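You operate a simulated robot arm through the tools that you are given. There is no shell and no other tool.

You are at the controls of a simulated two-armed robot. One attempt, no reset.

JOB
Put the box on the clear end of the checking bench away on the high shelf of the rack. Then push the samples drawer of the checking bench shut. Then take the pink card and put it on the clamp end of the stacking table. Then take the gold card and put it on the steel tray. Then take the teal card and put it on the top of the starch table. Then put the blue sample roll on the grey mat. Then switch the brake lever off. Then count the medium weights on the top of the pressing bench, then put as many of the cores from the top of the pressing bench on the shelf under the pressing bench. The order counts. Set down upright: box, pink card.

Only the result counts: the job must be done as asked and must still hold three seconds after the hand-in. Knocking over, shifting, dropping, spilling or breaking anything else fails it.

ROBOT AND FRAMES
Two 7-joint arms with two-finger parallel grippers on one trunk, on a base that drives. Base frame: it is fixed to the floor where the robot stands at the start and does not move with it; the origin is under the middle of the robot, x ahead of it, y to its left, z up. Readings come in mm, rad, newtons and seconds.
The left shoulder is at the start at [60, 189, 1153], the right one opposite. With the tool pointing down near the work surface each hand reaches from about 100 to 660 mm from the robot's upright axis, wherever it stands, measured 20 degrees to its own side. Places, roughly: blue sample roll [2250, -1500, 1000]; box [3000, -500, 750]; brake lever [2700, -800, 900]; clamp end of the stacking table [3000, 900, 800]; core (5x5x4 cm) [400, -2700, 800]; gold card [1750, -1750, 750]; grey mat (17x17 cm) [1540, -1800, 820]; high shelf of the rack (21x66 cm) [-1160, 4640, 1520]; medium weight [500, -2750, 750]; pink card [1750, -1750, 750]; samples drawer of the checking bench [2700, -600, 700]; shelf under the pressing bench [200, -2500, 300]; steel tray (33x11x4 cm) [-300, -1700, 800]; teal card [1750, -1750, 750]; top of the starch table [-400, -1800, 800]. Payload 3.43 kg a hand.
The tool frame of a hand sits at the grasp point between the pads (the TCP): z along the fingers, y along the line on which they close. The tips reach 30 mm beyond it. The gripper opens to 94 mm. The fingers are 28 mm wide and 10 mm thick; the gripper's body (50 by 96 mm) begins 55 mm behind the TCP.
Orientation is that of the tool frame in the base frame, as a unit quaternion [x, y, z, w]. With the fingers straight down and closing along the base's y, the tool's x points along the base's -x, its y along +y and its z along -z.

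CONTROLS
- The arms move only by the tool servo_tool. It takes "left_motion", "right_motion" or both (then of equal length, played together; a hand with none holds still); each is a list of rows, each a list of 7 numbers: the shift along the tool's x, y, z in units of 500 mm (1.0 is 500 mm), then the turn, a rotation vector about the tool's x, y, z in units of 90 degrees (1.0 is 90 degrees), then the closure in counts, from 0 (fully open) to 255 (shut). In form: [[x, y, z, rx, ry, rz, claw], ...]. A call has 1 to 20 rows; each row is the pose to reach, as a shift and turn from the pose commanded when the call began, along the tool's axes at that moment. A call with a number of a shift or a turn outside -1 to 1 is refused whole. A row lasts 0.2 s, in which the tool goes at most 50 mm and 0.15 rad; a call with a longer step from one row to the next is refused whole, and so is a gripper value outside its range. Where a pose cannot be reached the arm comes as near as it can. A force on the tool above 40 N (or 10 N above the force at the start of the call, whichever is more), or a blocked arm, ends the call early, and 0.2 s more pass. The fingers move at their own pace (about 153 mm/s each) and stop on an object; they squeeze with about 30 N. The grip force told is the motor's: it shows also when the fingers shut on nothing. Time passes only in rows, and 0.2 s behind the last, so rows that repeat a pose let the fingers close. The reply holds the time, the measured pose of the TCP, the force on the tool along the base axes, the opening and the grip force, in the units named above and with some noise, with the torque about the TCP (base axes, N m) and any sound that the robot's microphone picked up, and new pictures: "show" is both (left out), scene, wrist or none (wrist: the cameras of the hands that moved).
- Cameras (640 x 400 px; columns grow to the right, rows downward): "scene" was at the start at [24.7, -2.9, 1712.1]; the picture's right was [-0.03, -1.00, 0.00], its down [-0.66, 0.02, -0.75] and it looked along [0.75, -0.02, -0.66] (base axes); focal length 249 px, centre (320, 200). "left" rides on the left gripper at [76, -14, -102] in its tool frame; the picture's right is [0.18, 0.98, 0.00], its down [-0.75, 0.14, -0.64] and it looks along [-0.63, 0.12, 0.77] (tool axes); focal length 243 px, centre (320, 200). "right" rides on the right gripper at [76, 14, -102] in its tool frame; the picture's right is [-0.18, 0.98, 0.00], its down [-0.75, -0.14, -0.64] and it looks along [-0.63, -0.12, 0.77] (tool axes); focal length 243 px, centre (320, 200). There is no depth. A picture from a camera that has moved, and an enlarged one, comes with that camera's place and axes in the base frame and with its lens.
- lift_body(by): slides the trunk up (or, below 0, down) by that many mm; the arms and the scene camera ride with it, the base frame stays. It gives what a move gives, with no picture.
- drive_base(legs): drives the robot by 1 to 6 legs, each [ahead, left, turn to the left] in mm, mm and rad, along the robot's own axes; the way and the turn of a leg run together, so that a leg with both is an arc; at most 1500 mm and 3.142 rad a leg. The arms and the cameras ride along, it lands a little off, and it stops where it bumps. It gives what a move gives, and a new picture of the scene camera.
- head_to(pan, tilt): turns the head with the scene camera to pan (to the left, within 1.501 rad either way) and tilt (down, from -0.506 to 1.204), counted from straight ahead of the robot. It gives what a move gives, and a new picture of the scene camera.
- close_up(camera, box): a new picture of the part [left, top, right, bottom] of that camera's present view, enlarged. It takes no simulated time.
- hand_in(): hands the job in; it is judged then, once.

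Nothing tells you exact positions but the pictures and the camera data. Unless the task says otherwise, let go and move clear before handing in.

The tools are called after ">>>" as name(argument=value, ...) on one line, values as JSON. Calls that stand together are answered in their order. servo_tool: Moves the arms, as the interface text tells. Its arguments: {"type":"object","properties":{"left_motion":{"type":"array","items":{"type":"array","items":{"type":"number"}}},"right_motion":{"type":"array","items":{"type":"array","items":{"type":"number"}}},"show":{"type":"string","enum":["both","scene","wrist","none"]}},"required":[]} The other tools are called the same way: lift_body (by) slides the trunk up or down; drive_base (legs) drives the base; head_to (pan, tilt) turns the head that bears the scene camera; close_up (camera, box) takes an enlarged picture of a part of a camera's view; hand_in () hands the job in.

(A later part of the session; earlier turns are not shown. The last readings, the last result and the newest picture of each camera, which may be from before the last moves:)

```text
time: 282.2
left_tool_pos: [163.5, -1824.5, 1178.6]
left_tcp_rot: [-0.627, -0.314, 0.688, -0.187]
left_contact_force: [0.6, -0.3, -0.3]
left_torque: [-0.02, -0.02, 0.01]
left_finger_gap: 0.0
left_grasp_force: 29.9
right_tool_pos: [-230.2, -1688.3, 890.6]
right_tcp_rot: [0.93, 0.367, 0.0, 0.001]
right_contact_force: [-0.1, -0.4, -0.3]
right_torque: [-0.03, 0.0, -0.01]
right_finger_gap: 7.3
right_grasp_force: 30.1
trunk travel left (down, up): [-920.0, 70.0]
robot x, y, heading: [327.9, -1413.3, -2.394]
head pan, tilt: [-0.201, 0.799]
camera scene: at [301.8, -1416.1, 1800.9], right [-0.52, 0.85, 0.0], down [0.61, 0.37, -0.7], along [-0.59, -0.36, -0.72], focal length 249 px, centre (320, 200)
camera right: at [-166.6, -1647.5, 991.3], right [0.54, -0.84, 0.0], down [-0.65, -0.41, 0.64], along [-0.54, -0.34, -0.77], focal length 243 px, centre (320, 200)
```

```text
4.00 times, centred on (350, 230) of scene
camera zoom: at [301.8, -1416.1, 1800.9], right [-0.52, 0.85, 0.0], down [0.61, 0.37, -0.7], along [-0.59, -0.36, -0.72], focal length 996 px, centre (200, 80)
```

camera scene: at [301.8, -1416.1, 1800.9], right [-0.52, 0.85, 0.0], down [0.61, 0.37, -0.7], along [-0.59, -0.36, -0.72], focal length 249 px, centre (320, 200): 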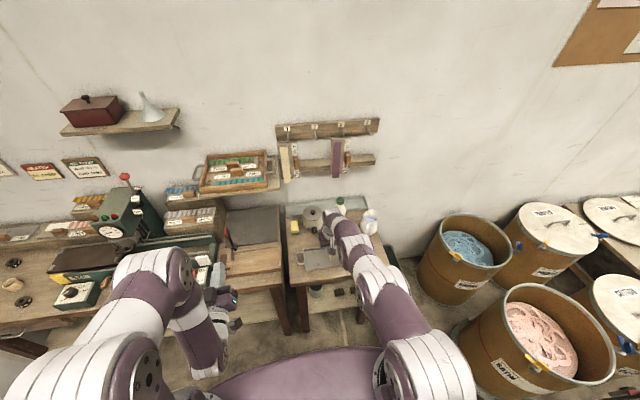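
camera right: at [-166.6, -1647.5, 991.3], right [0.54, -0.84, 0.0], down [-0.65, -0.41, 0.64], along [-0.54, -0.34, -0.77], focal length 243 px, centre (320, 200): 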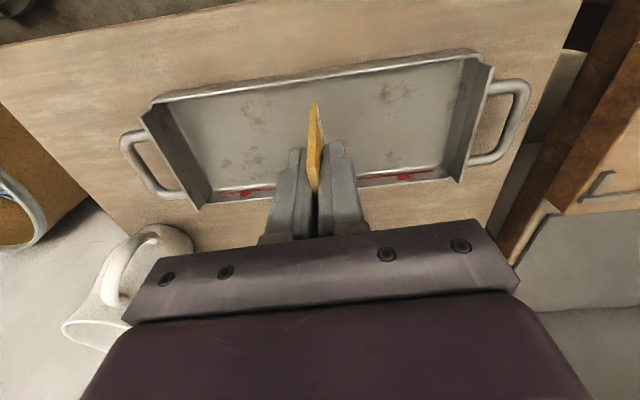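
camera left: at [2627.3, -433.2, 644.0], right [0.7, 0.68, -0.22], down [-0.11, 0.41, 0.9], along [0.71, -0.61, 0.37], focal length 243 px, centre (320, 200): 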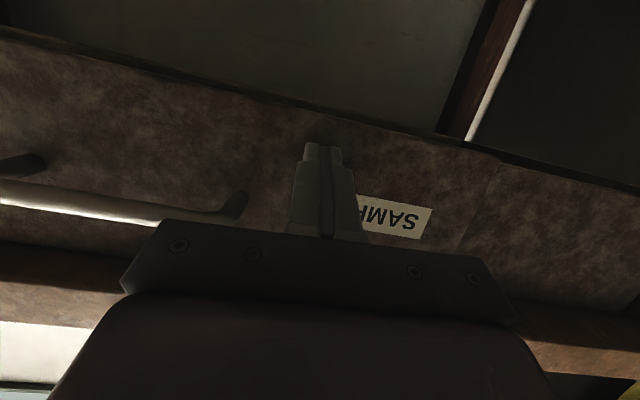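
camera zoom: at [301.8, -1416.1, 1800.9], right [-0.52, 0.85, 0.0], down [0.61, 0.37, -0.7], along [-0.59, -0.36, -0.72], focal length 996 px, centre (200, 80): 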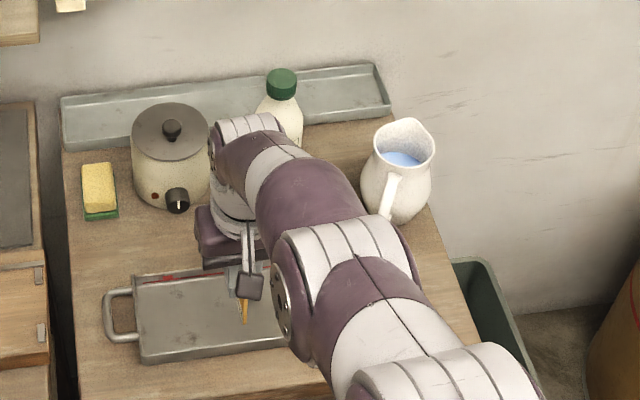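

>>> servo_tool(right_motion=[[0, 0, 0.006, 0, 0, 0, 255], [0, 0, 0.012, 0, 0, 0, 255], [0, 0, 0.018, 0, 0, 0, 255], [0, 0, 0.024, 0, 0, 0, 255], [0, 0, 0.024, 0, 0, 0, 255]], show="none")

>>> servo_tool(right_motion=[[0, 0, 0.004, 0, 0, 0, 255], [0, 0, 0.008, 0, 0, 0, 255], [0, 0, 0.008, 0, 0, 0, 255]], show="none")

>>> servo_tool(right_motion=[[0, 0, 0.004, 0, 0, 0, 255], [0, 0, 0.008, 0, 0, 0, 255], [0, 0, 0.008, 0, 0, 0, 255]], show="none")

```text
time: 283.4
left_tool_pos: [163.2, -1823.2, 1179.0]
left_tcp_rot: [-0.627, -0.314, 0.689, -0.186]
left_contact_force: [0.5, -0.2, -0.2]
left_torque: [-0.03, -0.02, -0.01]
left_finger_gap: 0.0
left_grasp_force: 29.1
right_tool_pos: [-229.8, -1686.1, 878.8]
right_tcp_rot: [0.93, 0.367, 0.0, 0.0]
right_contact_force: [-0.5, -0.6, -0.9]
right_torque: [0.02, 0.0, 0.0]
right_finger_gap: 7.2
right_grasp_force: 30.0
right hand out of reach, approached as far as the arm can: row 4, 5
trunk travel left (down, up): [-920.0, 70.0]
robot x, y, heading: [326.3, -1415.2, -2.392]
head pan, tilt: [-0.201, 0.799]
```

```text
time: 284.2
left_tool_pos: [162.8, -1823.0, 1179.1]
left_tcp_rot: [-0.627, -0.314, 0.688, -0.187]
left_contact_force: [-1.1, -0.3, 0.5]
left_torque: [-0.01, -0.02, -0.01]
left_finger_gap: 0.1
left_grasp_force: 30.3
right_tool_pos: [-227.6, -1684.8, 873.9]
right_tcp_rot: [0.931, 0.366, 0.0, -0.001]
right_contact_force: [0.0, 1.1, 0.0]
right_torque: [0.02, -0.01, 0.01]
right_finger_gap: 7.2
right_grasp_force: 30.0
trunk travel left (down, up): [-920.0, 70.0]
robot x, y, heading: [325.8, -1414.7, -2.388]
head pan, tilt: [-0.201, 0.799]
```

```text
time: 285.0
left_tool_pos: [164.6, -1822.3, 1178.9]
left_tcp_rot: [-0.627, -0.313, 0.689, -0.186]
left_contact_force: [-0.7, -0.4, -0.2]
left_torque: [0.01, 0.01, -0.01]
left_finger_gap: 0.0
left_grasp_force: 30.0
right_tool_pos: [-226.4, -1684.1, 872.0]
right_tcp_rot: [0.93, 0.367, 0.0, 0.0]
right_contact_force: [0.7, -0.8, -1.2]
right_torque: [0.01, -0.01, 0.0]
right_finger_gap: 7.3
right_grasp_force: 29.8
right hand out of reach, approached as far as the arm can: row 2
trunk travel left (down, up): [-920.0, 70.0]
robot x, y, heading: [327.2, -1418.0, -2.389]
head pan, tilt: [-0.201, 0.799]
```

The arm is at its reach limit, so I'll raise the hand, lower the trunk and continue gently.

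>>> servo_tool(right_motion=[[0, 0, -0.04, 0, 0, 0, 255], [0, 0, -0.09, 0, 0, 0, 255]], show="none")

>>> lift_body(by=-50)

>>> servo_tool(right_motion=[[0, 0, 0.004, 0, 0, 0, 255], [0, 0, 0.008, 0, 0, 0, 255], [0, 0, 0.008, 0, 0, 0, 255]], show="none")

```text
time: 285.6
left_tool_pos: [163.0, -1822.5, 1179.1]
left_tcp_rot: [-0.627, -0.313, 0.689, -0.185]
left_contact_force: [-0.4, -0.3, 0.6]
left_torque: [-0.01, 0.01, -0.02]
left_finger_gap: 0.0
left_grasp_force: 30.1
right_tool_pos: [-227.9, -1686.5, 915.7]
right_tcp_rot: [0.93, 0.367, 0.0, 0.0]
right_contact_force: [-0.3, -0.7, 0.0]
right_torque: [-0.01, 0.0, -0.01]
right_finger_gap: 7.3
right_grasp_force: 30.1
trunk travel left (down, up): [-920.0, 70.0]
robot x, y, heading: [326.8, -1410.8, -2.389]
head pan, tilt: [-0.201, 0.799]
```

```text
time: 286.6
left_tool_pos: [163.7, -1822.9, 1128.2]
left_tcp_rot: [-0.627, -0.312, 0.69, -0.184]
left_contact_force: [0.2, 0.4, -0.5]
left_torque: [0.0, 0.02, 0.03]
left_finger_gap: 0.2
left_grasp_force: 29.6
right_tool_pos: [-228.8, -1687.4, 866.9]
right_tcp_rot: [0.93, 0.367, 0.0, 0.0]
right_contact_force: [-0.2, 0.4, -0.1]
right_torque: [0.01, 0.0, -0.04]
right_finger_gap: 7.0
right_grasp_force: 29.8
trunk travel left (down, up): [-870.0, 120.0]
robot x, y, heading: [327.4, -1415.9, -2.394]
head pan, tilt: [-0.201, 0.799]
```

```text
time: 287.4
left_tool_pos: [163.2, -1822.9, 1128.4]
left_tcp_rot: [-0.627, -0.314, 0.688, -0.187]
left_contact_force: [-0.1, 0.4, 0.1]
left_torque: [0.01, -0.01, 0.01]
left_finger_gap: 0.1
left_grasp_force: 29.9
right_tool_pos: [-229.4, -1686.7, 861.0]
right_tcp_rot: [0.93, 0.366, -0.001, 0.0]
right_contact_force: [0.0, 0.4, -0.8]
right_torque: [-0.02, 0.0, 0.0]
right_finger_gap: 7.3
right_grasp_force: 30.1
trunk travel left (down, up): [-870.0, 120.0]
robot x, y, heading: [325.2, -1416.4, -2.395]
head pan, tilt: [-0.201, 0.799]
```

>>> servo_tool(right_motion=[[0, 0, 0.004, 0, 0, 0, 255], [0, 0, 0.008, 0, 0, 0, 255], [0, 0, 0.012, 0, 0, 0, 255], [0, 0, 0.012, 0, 0, 0, 255]], show="none")

>>> close_up(camera="right", box=[160, 40, 480, 240])

```text
time: 288.4
left_tool_pos: [163.3, -1822.3, 1128.7]
left_tcp_rot: [-0.626, -0.314, 0.689, -0.187]
left_contact_force: [0.6, -0.6, 0.1]
left_torque: [0.0, -0.04, 0.0]
left_finger_gap: 0.0
left_grasp_force: 29.7
right_tool_pos: [-229.7, -1687.6, 855.9]
right_tcp_rot: [0.93, 0.367, 0.0, 0.0]
right_contact_force: [0.0, 0.9, 0.0]
right_torque: [0.02, 0.0, 0.02]
right_finger_gap: 7.4
right_grasp_force: 30.0
trunk travel left (down, up): [-870.0, 120.0]
robot x, y, heading: [326.6, -1411.4, -2.394]
head pan, tilt: [-0.201, 0.799]
```

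```text
2.00 times, centred on (320, 140) of right
camera zoom: at [-164.2, -1646.2, 957.5], right [0.54, -0.84, 0.0], down [-0.65, -0.41, 0.64], along [-0.54, -0.34, -0.77], focal length 485 px, centre (320, 320)
```

zoom: 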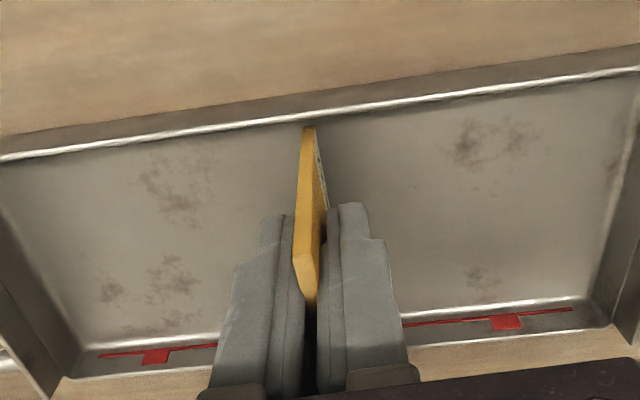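

There's still a small gap, and the card is close to the front rim. I'll shift 12 mm forward and keep lowering gently.

>>> servo_tool(right_motion=[[-0.012, 0, 0, 0, 0, 0, 255], [-0.024, 0, 0, 0, 0, 0, 255], [-0.024, 0, 0.004, 0, 0, 0, 255], [-0.024, 0, 0.008, 0, 0, 0, 255], [-0.024, 0, 0.008, 0, 0, 0, 255]], show="none")

>>> servo_tool(right_motion=[[0, 0, 0.004, 0, 0, 0, 255], [0, 0, 0.008, 0, 0, 0, 255], [0, 0, 0.008, 0, 0, 0, 255]], show="none")

```text
time: 289.6
left_tool_pos: [164.8, -1822.7, 1128.5]
left_tcp_rot: [-0.627, -0.313, 0.689, -0.186]
left_contact_force: [0.9, -0.4, -0.6]
left_torque: [-0.01, -0.02, -0.01]
left_finger_gap: 0.0
left_grasp_force: 30.0
right_tool_pos: [-236.0, -1693.5, 853.1]
right_tcp_rot: [0.931, 0.366, 0.0, -0.001]
right_contact_force: [0.5, -0.3, -0.7]
right_torque: [0.01, 0.02, 0.01]
right_finger_gap: 7.4
right_grasp_force: 30.3
trunk travel left (down, up): [-870.0, 120.0]
robot x, y, heading: [323.1, -1417.1, -2.392]
head pan, tilt: [-0.201, 0.799]
```

```text
time: 290.4
left_tool_pos: [164.1, -1822.1, 1130.0]
left_tcp_rot: [-0.627, -0.312, 0.689, -0.186]
left_contact_force: [-0.1, 0.9, -0.3]
left_torque: [-0.01, 0.02, 0.0]
left_finger_gap: 0.0
left_grasp_force: 30.0
right_tool_pos: [-236.3, -1695.1, 851.0]
right_tcp_rot: [0.93, 0.367, -0.002, 0.001]
right_contact_force: [-0.2, -1.3, 10.8]
right_torque: [0.0, 0.06, -0.01]
right_finger_gap: 7.4
right_grasp_force: 29.7
right hand out of reach, approached as far as the arm can: row 1, 2, 3
trunk travel left (down, up): [-870.0, 120.0]
robot x, y, heading: [327.1, -1413.5, -2.391]
head pan, tilt: [-0.201, 0.799]
```

Contact on the tray floor. I'll release slowly.

>>> servo_tool(right_motion=[[0, 0, 0, 0, 0, 0, 238], [0, 0, 0, 0, 0, 0, 236], [0, 0, 0, 0, 0, 0, 234], [0, 0, 0, 0, 0, 0, 232], [0, 0, 0, 0, 0, 0, 229], [0, 0, 0, 0, 0, 0, 226], [0, 0, 0, 0, 0, 0, 222], [0, 0, 0, 0, 0, 0, 215], [0, 0, 0, 0, 0, 0, 205], [0, 0, 0, 0, 0, 0, 190], [0, 0, 0, 0, 0, 0, 170]], show="wrist")

>>> close_up(camera="right", box=[160, 40, 480, 240])

```text
time: 292.8
left_tool_pos: [163.2, -1823.4, 1128.7]
left_tcp_rot: [-0.626, -0.314, 0.689, -0.187]
left_contact_force: [0.3, 0.0, 0.3]
left_torque: [-0.04, 0.02, -0.01]
left_finger_gap: 0.0
left_grasp_force: 29.9
right_tool_pos: [-234.2, -1693.2, 849.6]
right_tcp_rot: [0.93, 0.367, 0.0, 0.0]
right_contact_force: [-0.4, -1.0, -0.2]
right_torque: [-0.01, 0.02, 0.02]
right_finger_gap: 31.0
right_grasp_force: 0.0
trunk travel left (down, up): [-870.0, 120.0]
robot x, y, heading: [326.0, -1413.6, -2.397]
head pan, tilt: [-0.201, 0.799]
camera right: at [-170.7, -1651.9, 951.1], right [0.54, -0.84, 0.0], down [-0.65, -0.41, 0.64], along [-0.54, -0.34, -0.77], focal length 243 px, centre (320, 200)
```

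right: 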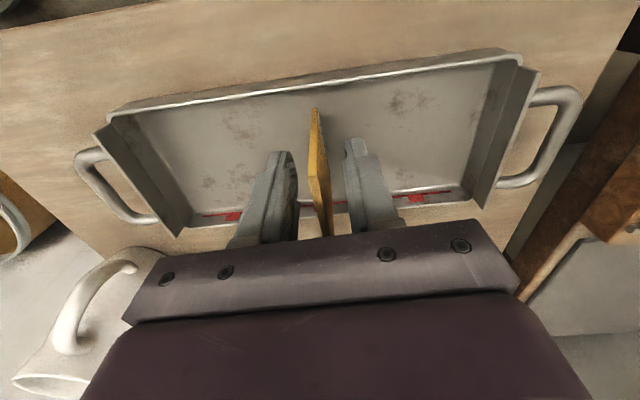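

```text
2.00 times, centred on (320, 140) of right
camera zoom: at [-170.7, -1651.9, 951.1], right [0.54, -0.84, 0.0], down [-0.65, -0.41, 0.64], along [-0.54, -0.34, -0.77], focal length 485 px, centre (320, 320)
```

zoom: 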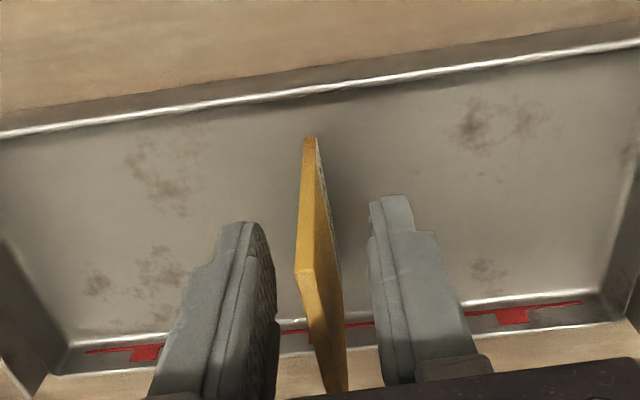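

The gold card stands in the tray. I'll lift the hand straight up and retract.

>>> servo_tool(right_motion=[[0, 0, -0.01, 0, 0, 0, 170], [0, 0, -0.04, 0, 0, 0, 170], [0, 0, -0.08, 0, 0, 0, 170], [0, 0, -0.13, 0, 0, 0, 170], [0, 0, -0.19, 0, 0, 0, 170], [0, 0, -0.26, 0, 0, 0, 170], [0.03, 0, -0.33, 0, 0, 0, 170], [0.08, 0, -0.38, 0, 0, 0, 170], [0.17, 0, -0.38, 0, 0, 0, 170], [0.26, 0, -0.38, 0, 0, 0, 170], [0.35, 0, -0.38, 0, 0, 0, 170]])

>>> close_up(camera="scene", box=[270, 180, 430, 280])

>>> close_up(camera="right", box=[0, 0, 640, 400])

```text
time: 295.1
left_tool_pos: [163.8, -1823.1, 1129.4]
left_tcp_rot: [-0.627, -0.313, 0.689, -0.187]
left_contact_force: [1.0, -0.1, 0.0]
left_torque: [0.0, 0.01, 0.01]
left_finger_gap: 0.0
left_grasp_force: 29.8
right_tool_pos: [-105.2, -1571.4, 1039.7]
right_tcp_rot: [0.93, 0.366, -0.001, 0.0]
right_contact_force: [-0.6, -0.2, 0.1]
right_torque: [-0.02, -0.01, 0.0]
right_finger_gap: 31.3
right_grasp_force: 0.0
trunk travel left (down, up): [-870.0, 120.0]
robot x, y, heading: [323.1, -1415.5, -2.397]
head pan, tilt: [-0.201, 0.799]
camera scene: at [303.1, -1414.7, 1750.9], right [-0.52, 0.85, 0.0], down [0.61, 0.37, -0.7], along [-0.6, -0.36, -0.72], focal length 249 px, centre (320, 200)
camera right: at [-41.6, -1530.1, 1141.2], right [0.54, -0.84, 0.0], down [-0.65, -0.41, 0.64], along [-0.54, -0.34, -0.77], focal length 243 px, centre (320, 200)
```

scene: 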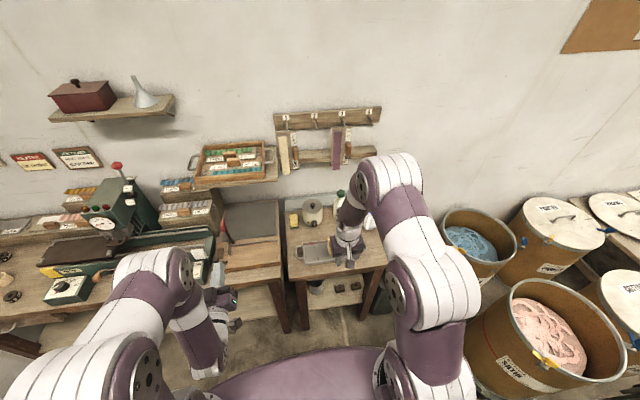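
right: 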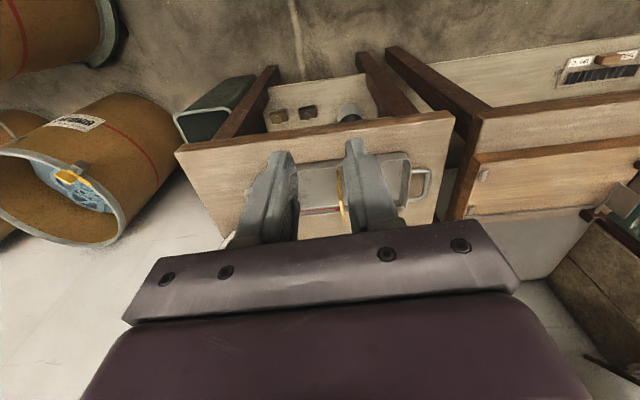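

```text
4.00 times, centred on (350, 230) of scene
camera zoom: at [303.1, -1414.7, 1750.9], right [-0.52, 0.85, 0.0], down [0.61, 0.37, -0.7], along [-0.6, -0.36, -0.72], focal length 996 px, centre (200, 80)
```

zoom: 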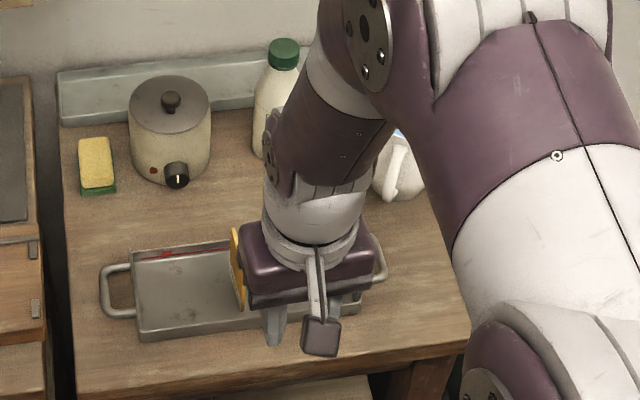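

```text
1.00 times, centred on (320, 200) of right (not enlarged: the box is as wide or as high as the picture)
camera zoom: at [-41.6, -1530.1, 1141.2], right [0.54, -0.84, 0.0], down [-0.65, -0.41, 0.64], along [-0.54, -0.34, -0.77], focal length 243 px, centre (320, 200)
```

zoom: 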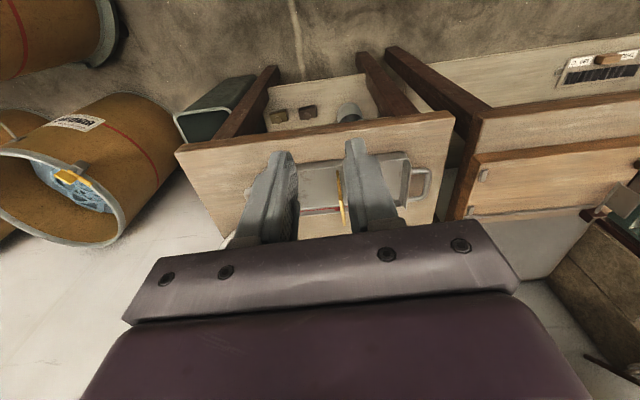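

Gold is done. A lamp head hangs about 137 mm right of the teal card at z≈1260, in the way of the right forearm, so I'll take teal with the left hand. I'll back off and point the left hand down again.

>>> drive_base(legs=[[-1059, 173, 0], [0, 0, 1.528]])

>>> servo_tool(left_motion=[[0, 0, 0, 0, 0.09, 0, 200], [0, 0, 0, 0, 0.18, 0, 200], [0, 0, 0, 0, 0.27, 0, 200], [0, 0, 0, 0, 0.36, 0, 200], [0, 0, 0, 0, 0.45, 0, 200], [0, 0, 0, 0, 0.54, 0, 200], [0, 0, 0, 0, 0.63, 0, 200], [0, 0, 0, 0, 0.72, 0, 200], [0, 0, 0, 0, 0.81, 0, 200], [0, 0, 0, 0, 0.9, 0, 200], [0, 0, 0, 0, 0.97, 0, 200], [0, 0, 0, 0, 0.97, 0, 200]])

```text
time: 304.3
left_tool_pos: [1603.7, -1005.5, 1128.8]
left_tcp_rot: [0.23, 0.662, -0.364, 0.613]
left_contact_force: [0.5, -0.5, 0.3]
left_torque: [-0.01, 0.03, 0.03]
left_finger_gap: 0.3
left_grasp_force: 29.8
right_tool_pos: [1345.3, -1270.2, 1038.8]
right_tcp_rot: [0.411, 0.912, 0.0, 0.0]
right_contact_force: [0.2, 0.4, -0.3]
right_torque: [0.0, -0.01, -0.02]
right_finger_gap: 31.3
right_grasp_force: 0.0
trunk travel left (down, up): [-870.0, 120.0]
robot x, y, heading: [1195.3, -832.5, -0.852]
head pan, tilt: [-0.201, 0.799]
camera scene: at [1200.7, -857.0, 1750.9], right [-0.87, -0.5, 0.0], down [-0.36, 0.62, -0.7], along [0.35, -0.6, -0.72], focal length 249 px, centre (320, 200)
```

scene: 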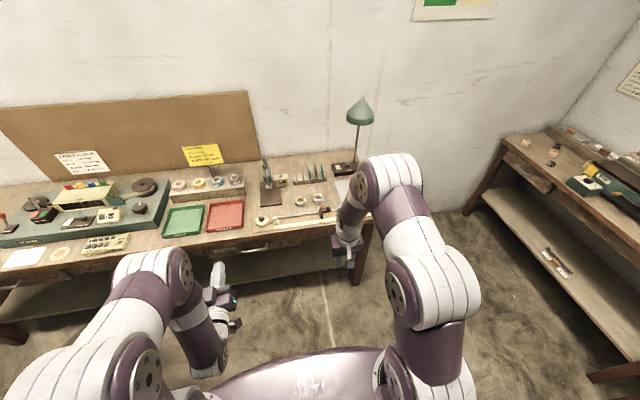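

```text
time: 306.9
left_tool_pos: [1603.7, -1005.1, 1128.1]
left_tcp_rot: [0.418, 0.903, -0.103, -0.013]
left_contact_force: [0.7, 0.4, -0.1]
left_torque: [0.01, -0.01, 0.0]
left_finger_gap: 20.4
left_grasp_force: 0.2
right_tool_pos: [1345.3, -1270.9, 1038.4]
right_tcp_rot: [0.411, 0.912, 0.0, 0.001]
right_contact_force: [1.0, -0.3, 0.1]
right_torque: [0.02, 0.02, -0.02]
right_finger_gap: 31.3
right_grasp_force: 0.0
trunk travel left (down, up): [-870.0, 120.0]
robot x, y, heading: [1198.8, -832.2, -0.85]
head pan, tilt: [-0.201, 0.799]
camera scene: at [1200.9, -857.0, 1750.9], right [-0.87, -0.5, 0.0], down [-0.36, 0.62, -0.7], along [0.35, -0.6, -0.72], focal length 249 px, centre (320, 200)
camera left: at [1556.0, -938.4, 1227.4], right [0.62, 0.76, -0.21], down [0.67, -0.37, 0.65], along [0.41, -0.54, -0.73], focal length 243 px, centre (320, 200)
```

scene: 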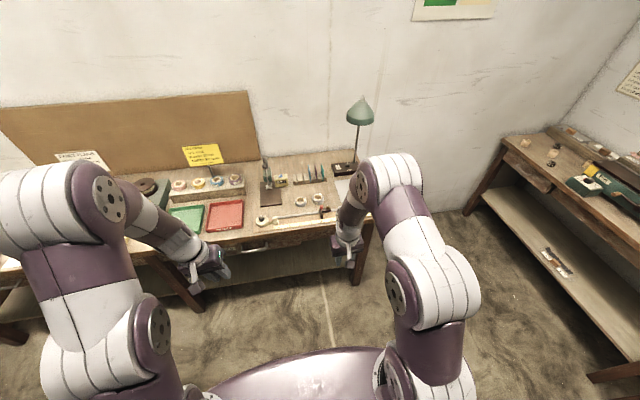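
left: 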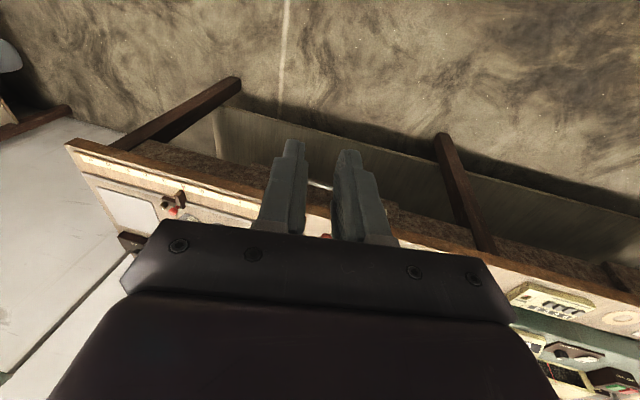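

I'll straighten the left hand and tuck the right one back so it stays clear of the lamp.

>>> servo_tool(left_motion=[[0, 0, 0, -0.06, 0.02, 0, 190], [0, 0, 0, -0.126, 0.04, -0.001, 190], [0, 0, 0, -0.126, 0.04, -0.001, 190], [0, 0, 0, -0.126, 0.04, -0.001, 190], [0, 0, 0, -0.126, 0.04, -0.001, 190]], right_motion=[[0.08, 0, -0.04, 0, 0, 0, 190], [0.16, 0, -0.08, 0, 0, 0, 190], [0.24, 0, -0.12, 0, 0, 0, 190], [0.32, 0, -0.12, 0, 0, 0, 190], [0.4, 0, -0.12, 0, 0, 0, 190]], show="none")

>>> drive_base(legs=[[0, -332, -0.012], [420, 0, 0]])

>>> head_to(pan=0.0, tilt=0.7)

>>> close_up(camera="left", box=[0, 0, 640, 400])

```text
time: 308.1
left_tool_pos: [1601.1, -1003.3, 1124.6]
left_tcp_rot: [0.419, 0.906, -0.056, -0.007]
left_contact_force: [-0.3, 0.1, -0.4]
left_torque: [0.0, 0.03, 0.01]
left_finger_gap: 24.0
left_grasp_force: 0.0
left hand out of reach, approached as far as the arm can: row 1, 2, 3, 4, 5
right_tool_pos: [1215.2, -1121.6, 1100.1]
right_tcp_rot: [0.411, 0.912, -0.002, 0.005]
right_contact_force: [-1.2, -0.1, 0.4]
right_torque: [0.02, 0.04, 0.05]
right_finger_gap: 23.9
right_grasp_force: 0.0
trunk travel left (down, up): [-870.0, 120.0]
robot x, y, heading: [1197.6, -833.0, -0.853]
head pan, tilt: [-0.201, 0.799]
stopped in row 5 (right hand): the force on the tool passed its limit at 54 N (the readings are from after the stop); the commanded pose is now the measured one
```

```text
time: 312.5
left_tool_pos: [1626.2, -1542.6, 1124.0]
left_tcp_rot: [0.424, 0.904, -0.056, -0.007]
left_contact_force: [-0.9, -0.1, 1.0]
left_torque: [0.0, 0.02, -0.03]
left_finger_gap: 23.9
left_grasp_force: 0.1
right_tool_pos: [1240.0, -1660.0, 1099.5]
right_tcp_rot: [0.415, 0.91, -0.002, 0.004]
right_contact_force: [0.2, 0.1, 1.4]
right_torque: [0.07, 0.05, 0.01]
right_finger_gap: 24.3
right_grasp_force: 0.1
trunk travel left (down, up): [-870.0, 120.0]
robot x, y, heading: [1223.3, -1368.1, -0.858]
head pan, tilt: [-0.201, 0.799]
camera scene: at [1226.2, -1392.4, 1750.9], right [-0.87, -0.49, 0.0], down [-0.35, 0.62, -0.7], along [0.34, -0.61, -0.72], focal length 249 px, centre (320, 200)
```

scene: 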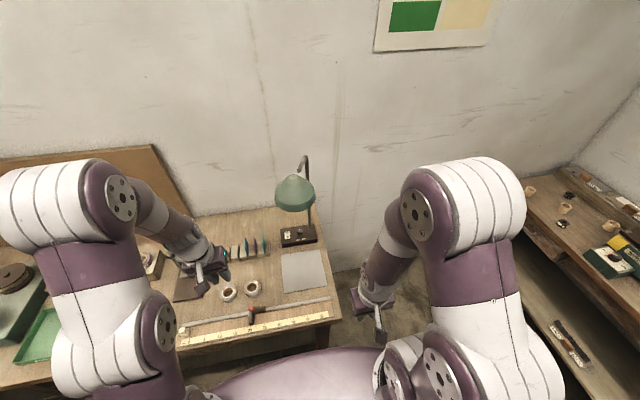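

```text
time: 313.2
left_tool_pos: [1626.4, -1542.8, 1123.6]
left_tcp_rot: [0.423, 0.904, -0.057, -0.006]
left_contact_force: [0.2, 0.1, 0.2]
left_torque: [-0.01, 0.0, -0.01]
left_finger_gap: 24.0
left_grasp_force: 0.1
right_tool_pos: [1241.7, -1659.9, 1098.3]
right_tcp_rot: [0.415, 0.91, -0.002, 0.004]
right_contact_force: [0.3, 0.2, 1.1]
right_torque: [0.11, 0.04, 0.04]
right_finger_gap: 23.9
right_grasp_force: 0.0
trunk travel left (down, up): [-870.0, 120.0]
robot x, y, heading: [1225.0, -1367.5, -0.855]
head pan, tilt: [0.0, 0.7]
camera scene: at [1243.6, -1388.1, 1759.1], right [-0.76, -0.65, 0.0], down [-0.42, 0.49, -0.76], along [0.5, -0.58, -0.64], focal length 249 px, centre (320, 200)
```

scene: 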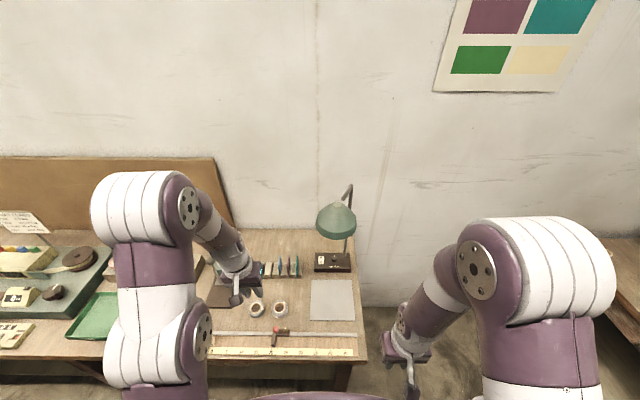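

```text
1.00 times, centred on (320, 200) of left (not enlarged: the box is as wide or as high as the picture)
camera zoom: at [1574.2, -1483.6, 1224.5], right [0.63, 0.77, -0.11], down [0.63, -0.43, 0.65], along [0.45, -0.48, -0.75], focal length 243 px, centre (320, 200)
```

zoom: 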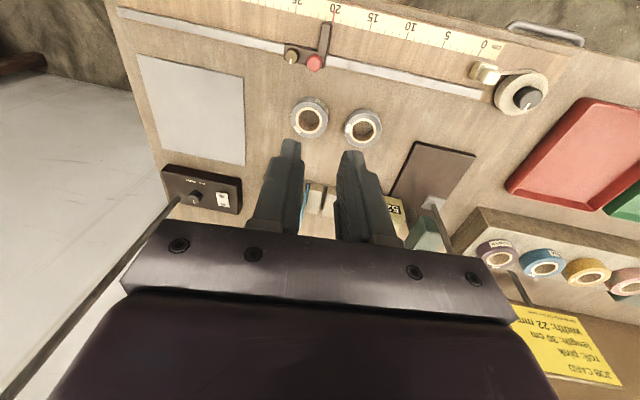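

I'll lower the trunk, inch forward, and bring the left hand over with its orientation corrected.

>>> drive_base(legs=[[40, 0, -0.008]])

>>> lift_body(by=-60)

>>> servo_tool(left_motion=[[-0.06, -0.035, 0.03, -0.02, 0.006, -0.002, 190], [-0.12, -0.07, 0.05, -0.04, 0.012, -0.004, 190], [-0.18, -0.105, 0.07, -0.06, 0.018, -0.006, 190], [-0.245, -0.14, 0.09, -0.069, 0.0236, -0.006, 190], [-0.245, -0.14, 0.09, -0.069, 0.0236, -0.006, 190]])

```text
time: 314.1
left_tool_pos: [1646.9, -1571.8, 1126.1]
left_tcp_rot: [0.428, 0.902, -0.057, -0.005]
left_contact_force: [-0.8, 0.3, -0.3]
left_torque: [-0.06, -0.03, -0.03]
left_finger_gap: 24.1
left_grasp_force: 0.1
right_tool_pos: [1260.2, -1684.3, 1100.3]
right_tcp_rot: [0.419, 0.908, -0.002, 0.007]
right_contact_force: [-1.4, 0.8, 0.5]
right_torque: [-0.05, -0.01, -0.02]
right_finger_gap: 24.1
right_grasp_force: 0.0
trunk travel left (down, up): [-870.0, 120.0]
robot x, y, heading: [1250.8, -1400.7, -0.86]
head pan, tilt: [0.0, 0.7]
camera scene: at [1262.5, -1410.3, 1759.4], right [-0.76, -0.65, 0.0], down [-0.41, 0.49, -0.77], along [0.5, -0.59, -0.64], focal length 249 px, centre (320, 200)
```

scene: 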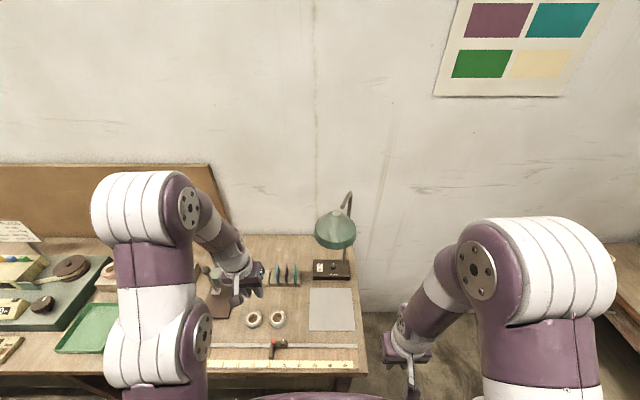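

```text
time: 315.1
left_tool_pos: [1648.5, -1575.7, 1064.2]
left_tcp_rot: [0.427, 0.902, -0.056, -0.007]
left_contact_force: [-0.1, 0.3, 0.6]
left_torque: [-0.04, -0.02, 0.04]
left_finger_gap: 23.7
left_grasp_force: 0.1
right_tool_pos: [1262.6, -1688.5, 1039.5]
right_tcp_rot: [0.418, 0.908, -0.002, 0.005]
right_contact_force: [-0.2, 0.5, 0.7]
right_torque: [-0.04, -0.03, 0.0]
right_finger_gap: 24.1
right_grasp_force: 0.1
trunk travel left (down, up): [-810.0, 180.0]
robot x, y, heading: [1254.6, -1396.6, -0.864]
head pan, tilt: [0.0, 0.7]
```

```text
time: 316.3
left_tool_pos: [1618.8, -1616.9, 1009.2]
left_tcp_rot: [0.426, 0.904, -0.041, 0.005]
left_contact_force: [-0.7, -0.1, 0.2]
left_torque: [0.0, -0.01, 0.0]
left_finger_gap: 24.3
left_grasp_force: 0.0
left hand out of reach, approached as far as the arm can: row 1, 2, 3, 4, 5
right_tool_pos: [1263.4, -1689.3, 1039.6]
right_tcp_rot: [0.42, 0.908, -0.002, 0.004]
right_contact_force: [0.0, -1.2, -1.1]
right_torque: [0.01, -0.02, -0.02]
right_finger_gap: 24.0
right_grasp_force: 0.1
trunk travel left (down, up): [-810.0, 180.0]
robot x, y, heading: [1253.3, -1393.4, -0.868]
head pan, tilt: [0.0, 0.7]
camera scene: at [1267.8, -1418.2, 1699.2], right [-0.76, -0.65, 0.0], down [-0.42, 0.49, -0.76], along [0.5, -0.58, -0.64], focal length 249 px, centre (320, 200)
camera left: at [1564.4, -1558.9, 1110.1], right [0.64, 0.77, -0.08], down [0.61, -0.44, 0.66], along [0.47, -0.47, -0.74], focal length 243 px, centre (320, 200)
```

scene: 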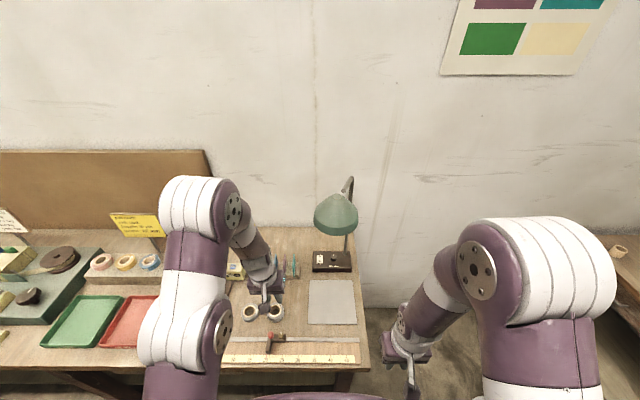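
left: 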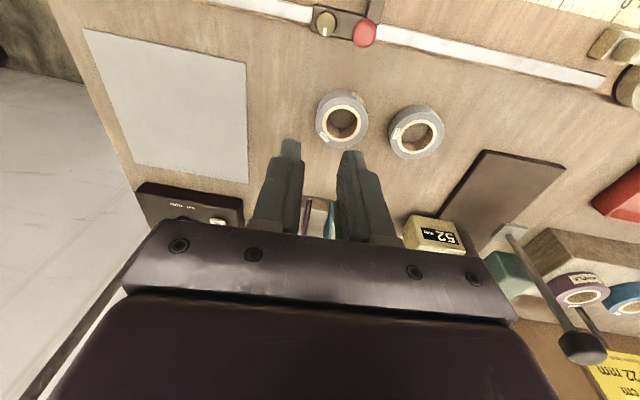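

>>> servo_tool(left_motion=[[-0.06, 0, 0, 0, 0, 0, 190], [-0.12, 0, 0, 0, 0, 0, 190], [-0.12, 0, 0, 0, 0, 0, 190]], show="none")

```text
time: 317.1
left_tool_pos: [1627.7, -1639.0, 988.2]
left_tcp_rot: [0.425, 0.904, -0.044, 0.005]
left_contact_force: [0.6, -0.4, 0.9]
left_torque: [0.01, 0.03, 0.0]
left_finger_gap: 23.8
left_grasp_force: 0.0
left hand out of reach, approached as far as the arm can: row 1, 2, 3
right_tool_pos: [1263.2, -1690.3, 1039.6]
right_tcp_rot: [0.419, 0.908, -0.002, 0.005]
right_contact_force: [0.7, -0.1, -0.6]
right_torque: [0.0, 0.0, 0.04]
right_finger_gap: 23.8
right_grasp_force: 0.0
trunk travel left (down, up): [-810.0, 180.0]
robot x, y, heading: [1251.3, -1398.1, -0.865]
head pan, tilt: [0.0, 0.7]
```

The left arm seems caught at a joint limit. I'll pull it back toward its starting posture and straighten it there.

>>> servo_tool(left_motion=[[0.05, 0.03, -0.06, 0, 0, 0, 190], [0.1, 0.06, -0.12, 0, 0, 0, 190], [0.15, 0.09, -0.18, 0, 0, 0, 190], [0.2, 0.12, -0.24, -0.03, 0.01, 0, 190], [0.25, 0.15, -0.28, -0.055, 0.02, 0, 190], [0.25, 0.15, -0.28, -0.055, 0.02, 0, 190]], show="scene")

```text
time: 318.5
left_tool_pos: [1555.4, -1501.8, 1052.2]
left_tcp_rot: [0.424, 0.905, -0.028, 0.007]
left_contact_force: [-0.1, 0.9, -0.6]
left_torque: [-0.07, -0.04, -0.03]
left_finger_gap: 24.0
left_grasp_force: 0.0
left hand out of reach, approached as far as the arm can: row 4, 5, 6
right_tool_pos: [1261.3, -1687.4, 1040.3]
right_tcp_rot: [0.419, 0.908, -0.002, 0.005]
right_contact_force: [0.0, 0.8, -0.8]
right_torque: [0.0, 0.01, 0.0]
right_finger_gap: 24.3
right_grasp_force: 0.0
trunk travel left (down, up): [-810.0, 180.0]
robot x, y, heading: [1252.6, -1397.4, -0.862]
head pan, tilt: [0.0, 0.7]
camera scene: at [1266.2, -1415.4, 1699.2], right [-0.76, -0.65, 0.0], down [-0.42, 0.49, -0.77], along [0.5, -0.58, -0.64], focal length 249 px, centre (320, 200)
```

scene: 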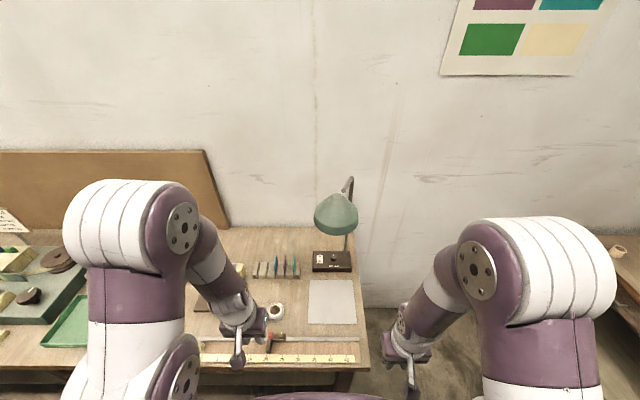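

>>> servo_tool(left_motion=[[0, 0, 0, 0, 0, 0.09, 190], [0, 0, 0, 0, 0, 0.18, 190], [0, 0, 0, 0, 0, 0.18, 190]], show="none")

>>> servo_tool(left_motion=[[0, 0, 0, 0, 0, -0.09, 190], [0, 0, 0, 0, 0, -0.18, 190], [0, 0, 0, 0, 0, -0.27, 190], [0, 0, 0, 0, 0, -0.36, 190], [0, 0, 0, 0, 0, -0.36, 190]], show="none")

```text
time: 319.3
left_tool_pos: [1558.4, -1503.8, 1052.2]
left_tcp_rot: [0.548, 0.836, -0.025, 0.009]
left_contact_force: [-0.1, -0.9, 0.3]
left_torque: [0.02, -0.01, -0.02]
left_finger_gap: 24.1
left_grasp_force: 0.1
right_tool_pos: [1263.5, -1689.1, 1039.5]
right_tcp_rot: [0.419, 0.908, -0.002, 0.005]
right_contact_force: [-0.4, -0.4, 0.5]
right_torque: [0.02, -0.01, 0.01]
right_finger_gap: 24.1
right_grasp_force: 0.0
trunk travel left (down, up): [-810.0, 180.0]
robot x, y, heading: [1250.5, -1396.3, -0.867]
head pan, tilt: [0.0, 0.7]
```

```text
time: 320.5
left_tool_pos: [1561.7, -1509.8, 1052.3]
left_tcp_rot: [0.292, 0.955, -0.044, 0.01]
left_contact_force: [-0.2, 0.6, -0.5]
left_torque: [0.02, 0.0, -0.03]
left_finger_gap: 23.8
left_grasp_force: 0.0
left hand out of reach, approached as far as the arm can: row 4, 5
right_tool_pos: [1263.8, -1689.3, 1040.4]
right_tcp_rot: [0.419, 0.908, -0.001, 0.004]
right_contact_force: [0.0, -0.9, 1.2]
right_torque: [0.02, 0.01, 0.01]
right_finger_gap: 23.9
right_grasp_force: 0.0
trunk travel left (down, up): [-810.0, 180.0]
robot x, y, heading: [1252.8, -1399.0, -0.863]
head pan, tilt: [0.0, 0.7]
```

The wrist-roll limit blocks the vertical pose. A 45° forward pitch worked well for this arm before and still fits between the cards, so I'll use that.

>>> servo_tool(left_motion=[[0, 0, -0.02, 0.004, -0.077, 0.03, 190], [0, 0, -0.04, 0.008, -0.154, 0.06, 190], [0, 0, -0.06, 0.0125, -0.231, 0.09, 190], [0, 0, -0.08, 0.0167, -0.308, 0.121, 190], [0, 0, -0.1, 0.021, -0.385, 0.151, 190], [0, 0, -0.1, 0.025, -0.4615, 0.1818, 190], [0, 0, -0.1, 0.025, -0.4615, 0.1818, 190]])

```text
time: 321.6
left_tool_pos: [1567.8, -1517.8, 1093.6]
left_tcp_rot: [0.375, 0.887, -0.113, 0.244]
left_contact_force: [0.6, -2.4, 6.2]
left_torque: [0.74, 0.66, 0.19]
left_finger_gap: 23.8
left_grasp_force: 0.1
left hand out of reach, approached as far as the arm can: row 4, 5
right_tool_pos: [1263.8, -1690.3, 1039.5]
right_tcp_rot: [0.419, 0.908, -0.001, 0.003]
right_contact_force: [-0.6, 0.5, 0.3]
right_torque: [0.06, 0.03, 0.01]
right_finger_gap: 24.1
right_grasp_force: 0.1
trunk travel left (down, up): [-810.0, 180.0]
robot x, y, heading: [1250.1, -1398.0, -0.862]
head pan, tilt: [0.0, 0.7]
stopped in row 5 (left hand): the force on the tool passed its limit at 192 N (the readings are from after the stop); the commanded pose is now the measured one
camera scene: at [1268.5, -1418.1, 1699.1], right [-0.76, -0.65, 0.0], down [-0.42, 0.49, -0.76], along [0.5, -0.58, -0.64], focal length 249 px, centre (320, 200)
camera left: at [1476.1, -1441.8, 1142.2], right [0.6, 0.79, -0.11], down [0.33, -0.12, 0.94], along [0.73, -0.6, -0.33], focal length 243 px, centre (320, 200)
```

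scene: 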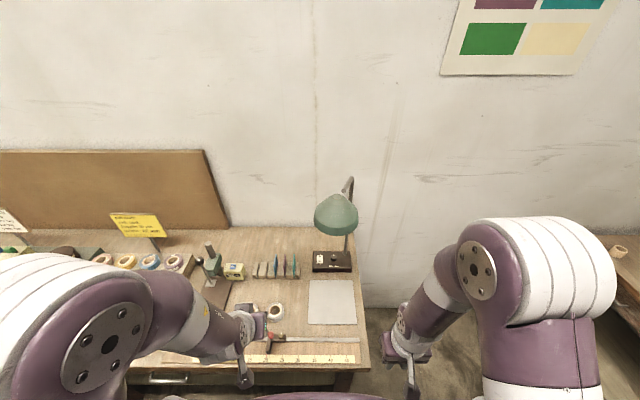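
left: 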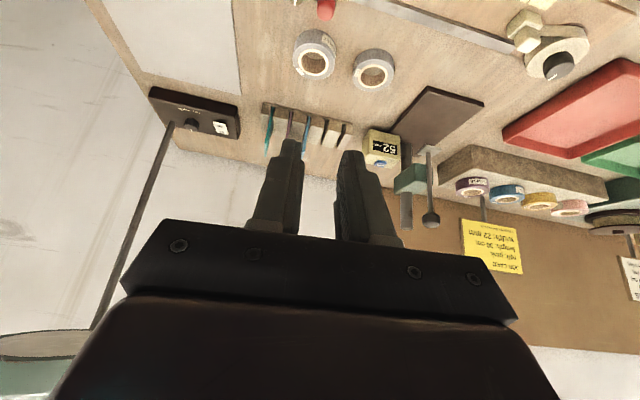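

The arm swung into another posture with a jolt. I'll check that nothing on the bench was disturbed before I carry on.

>>> close_up(camera="scene", box=[80, 220, 368, 400])

>>> head_to(pan=0.5, tilt=0.8)

```text
2.22 times, centred on (224, 310) of scene
camera zoom: at [1268.5, -1418.1, 1699.1], right [-0.76, -0.65, 0.0], down [-0.42, 0.49, -0.76], along [0.5, -0.58, -0.64], focal length 553 px, centre (533, -44)
```

zoom: 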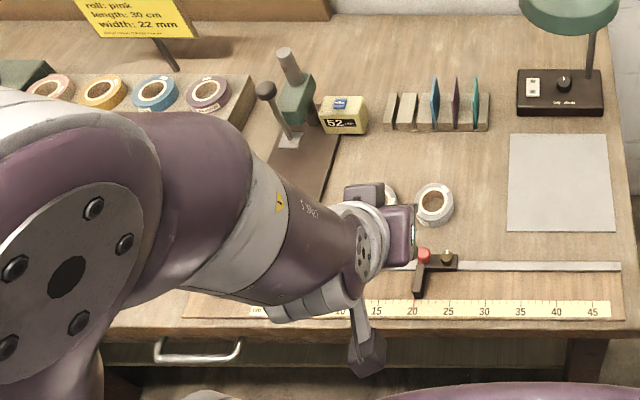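

```text
time: 322.6
left_tool_pos: [1567.7, -1518.6, 1094.3]
left_tcp_rot: [0.374, 0.887, -0.114, 0.244]
left_contact_force: [3.1, -7.0, 10.8]
left_torque: [1.28, 1.24, 0.34]
left_finger_gap: 23.9
left_grasp_force: 0.1
right_tool_pos: [1263.4, -1688.8, 1039.5]
right_tcp_rot: [0.418, 0.908, -0.002, 0.003]
right_contact_force: [0.0, -0.4, -0.5]
right_torque: [0.02, 0.04, -0.03]
right_finger_gap: 23.7
right_grasp_force: 0.0
trunk travel left (down, up): [-810.0, 180.0]
robot x, y, heading: [1253.7, -1399.2, -0.868]
head pan, tilt: [0.499, 0.799]
camera scene: at [1288.8, -1381.8, 1690.9], right [-0.36, -0.93, 0.0], down [-0.67, 0.26, -0.7], along [0.65, -0.25, -0.72], focal length 249 px, centre (320, 200)
```

scene: 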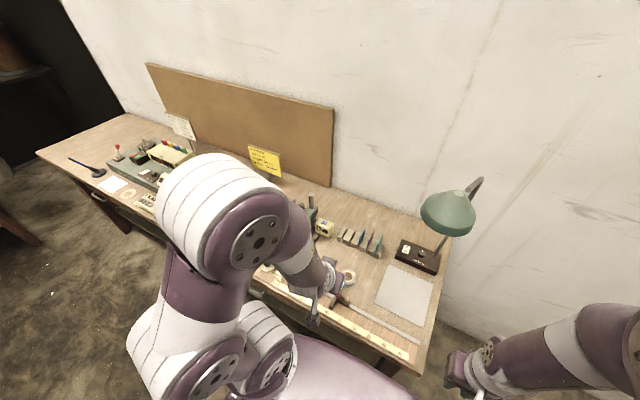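

>>> servo_tool(left_motion=[[-0.02, 0, 0.02, 0, -0.03, 0.01, 190], [-0.04, 0, 0.04, 0.005, -0.06, 0.015, 190], [-0.06, 0, 0.06, 0.008, -0.09, 0.02, 190], [-0.08, 0, 0.08, 0.012, -0.12, 0.03, 190], [-0.1, 0, 0.1, 0.015, -0.153, 0.0376, 190]])

```text
time: 322.8
left_tool_pos: [1565.7, -1517.9, 1093.6]
left_tcp_rot: [0.375, 0.887, -0.113, 0.244]
left_contact_force: [2.7, 2.8, 16.5]
left_torque: [1.4, 1.74, -0.56]
left_finger_gap: 24.1
left_grasp_force: 0.1
right_tool_pos: [1263.7, -1688.7, 1039.4]
right_tcp_rot: [0.419, 0.908, -0.002, 0.004]
right_contact_force: [0.2, -0.4, 0.2]
right_torque: [0.01, -0.03, 0.01]
right_finger_gap: 24.1
right_grasp_force: 0.0
trunk travel left (down, up): [-810.0, 180.0]
robot x, y, heading: [1249.5, -1398.6, -0.864]
head pan, tilt: [0.499, 0.799]
stopped in row 1 (left hand): the force on the tool passed its limit at 112 N (the readings are from after the stop); the commanded pose is now the measured one
camera scene: at [1288.8, -1381.6, 1690.9], right [-0.36, -0.93, 0.0], down [-0.67, 0.26, -0.7], along [0.65, -0.25, -0.72], focal length 249 px, centre (320, 200)
camera left: at [1476.3, -1441.5, 1142.0], right [0.6, 0.79, -0.11], down [0.33, -0.12, 0.94], along [0.73, -0.6, -0.33], focal length 243 px, centre (320, 200)
```

scene: 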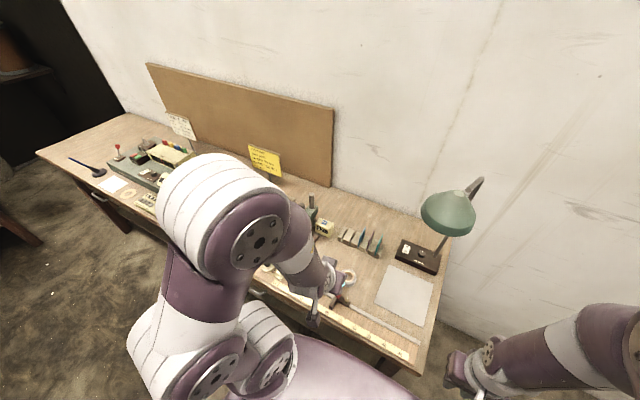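
left: 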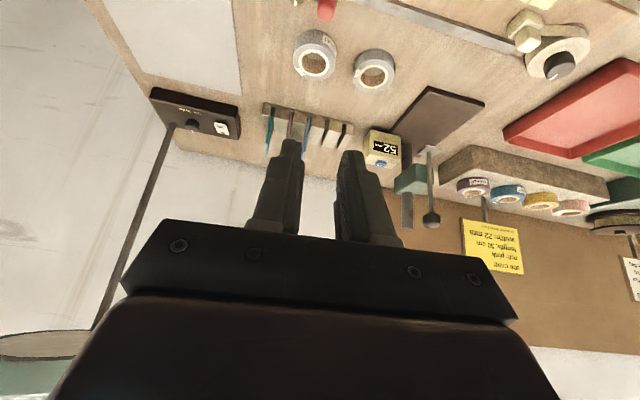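

>>> servo_tool(left_motion=[[0, 0, 0, 0, 0.03, 0, 190], [0, 0, 0, 0, 0.06, 0, 190], [0, 0, 0, 0, 0.09, 0, 190]], show="none")

```text
time: 323.6
left_tool_pos: [1566.9, -1516.6, 1092.8]
left_tcp_rot: [0.383, 0.902, -0.086, 0.179]
left_contact_force: [0.3, -0.3, 0.5]
left_torque: [0.01, -0.02, 0.03]
left_finger_gap: 24.0
left_grasp_force: 0.1
right_tool_pos: [1263.2, -1689.8, 1039.2]
right_tcp_rot: [0.419, 0.908, -0.001, 0.005]
right_contact_force: [-0.8, -0.5, 0.1]
right_torque: [0.06, 0.06, -0.02]
right_finger_gap: 24.1
right_grasp_force: 0.0
trunk travel left (down, up): [-810.0, 180.0]
robot x, y, heading: [1254.7, -1399.4, -0.86]
head pan, tilt: [0.499, 0.799]
```

>>> servo_tool(left_motion=[[-0.055, -0.004, 0.023, 0, 0, 0, 190], [-0.11, -0.007, 0.047, 0, 0, 0, 190], [-0.165, -0.01, 0.07, 0, 0, 0, 190], [-0.22, -0.014, 0.093, 0, 0, 0, 190]], show="none")

>>> head_to(pan=0.1, tilt=0.75)

```text
time: 324.6
left_tool_pos: [1645.5, -1609.7, 1091.4]
left_tcp_rot: [0.382, 0.902, -0.086, 0.18]
left_contact_force: [0.1, 0.6, 0.4]
left_torque: [0.03, -0.02, 0.01]
left_finger_gap: 24.0
left_grasp_force: 0.1
right_tool_pos: [1264.2, -1690.3, 1038.1]
right_tcp_rot: [0.419, 0.908, -0.001, 0.003]
right_contact_force: [0.0, -0.6, 0.9]
right_torque: [0.06, 0.01, 0.01]
right_finger_gap: 24.0
right_grasp_force: 0.1
trunk travel left (down, up): [-810.0, 180.0]
robot x, y, heading: [1248.8, -1399.4, -0.868]
head pan, tilt: [0.499, 0.799]
```

```text
time: 325.5
left_tool_pos: [1643.0, -1607.9, 1093.2]
left_tcp_rot: [0.383, 0.902, -0.085, 0.18]
left_contact_force: [-0.3, 0.0, 0.1]
left_torque: [-0.01, 0.02, 0.0]
left_finger_gap: 24.0
left_grasp_force: 0.0
right_tool_pos: [1263.6, -1688.5, 1038.8]
right_tcp_rot: [0.418, 0.908, -0.003, 0.005]
right_contact_force: [0.7, -0.3, 0.0]
right_torque: [-0.01, 0.03, 0.03]
right_finger_gap: 23.7
right_grasp_force: 0.1
trunk travel left (down, up): [-810.0, 180.0]
robot x, y, heading: [1250.7, -1399.3, -0.865]
head pan, tilt: [0.099, 0.75]
camera scene: at [1273.0, -1409.8, 1694.9], right [-0.69, -0.72, 0.0], down [-0.49, 0.47, -0.73], along [0.53, -0.51, -0.68], focal length 249 px, centre (320, 200)
```

scene: 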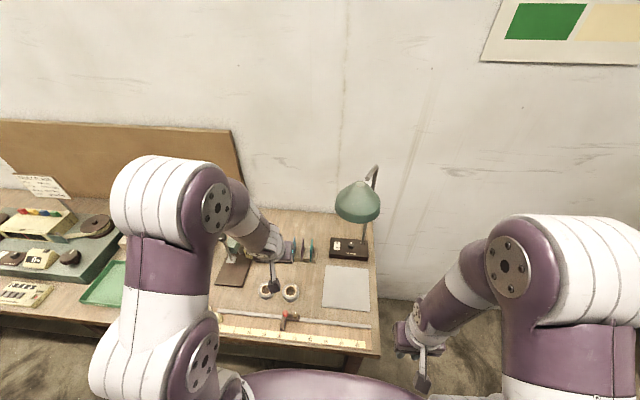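

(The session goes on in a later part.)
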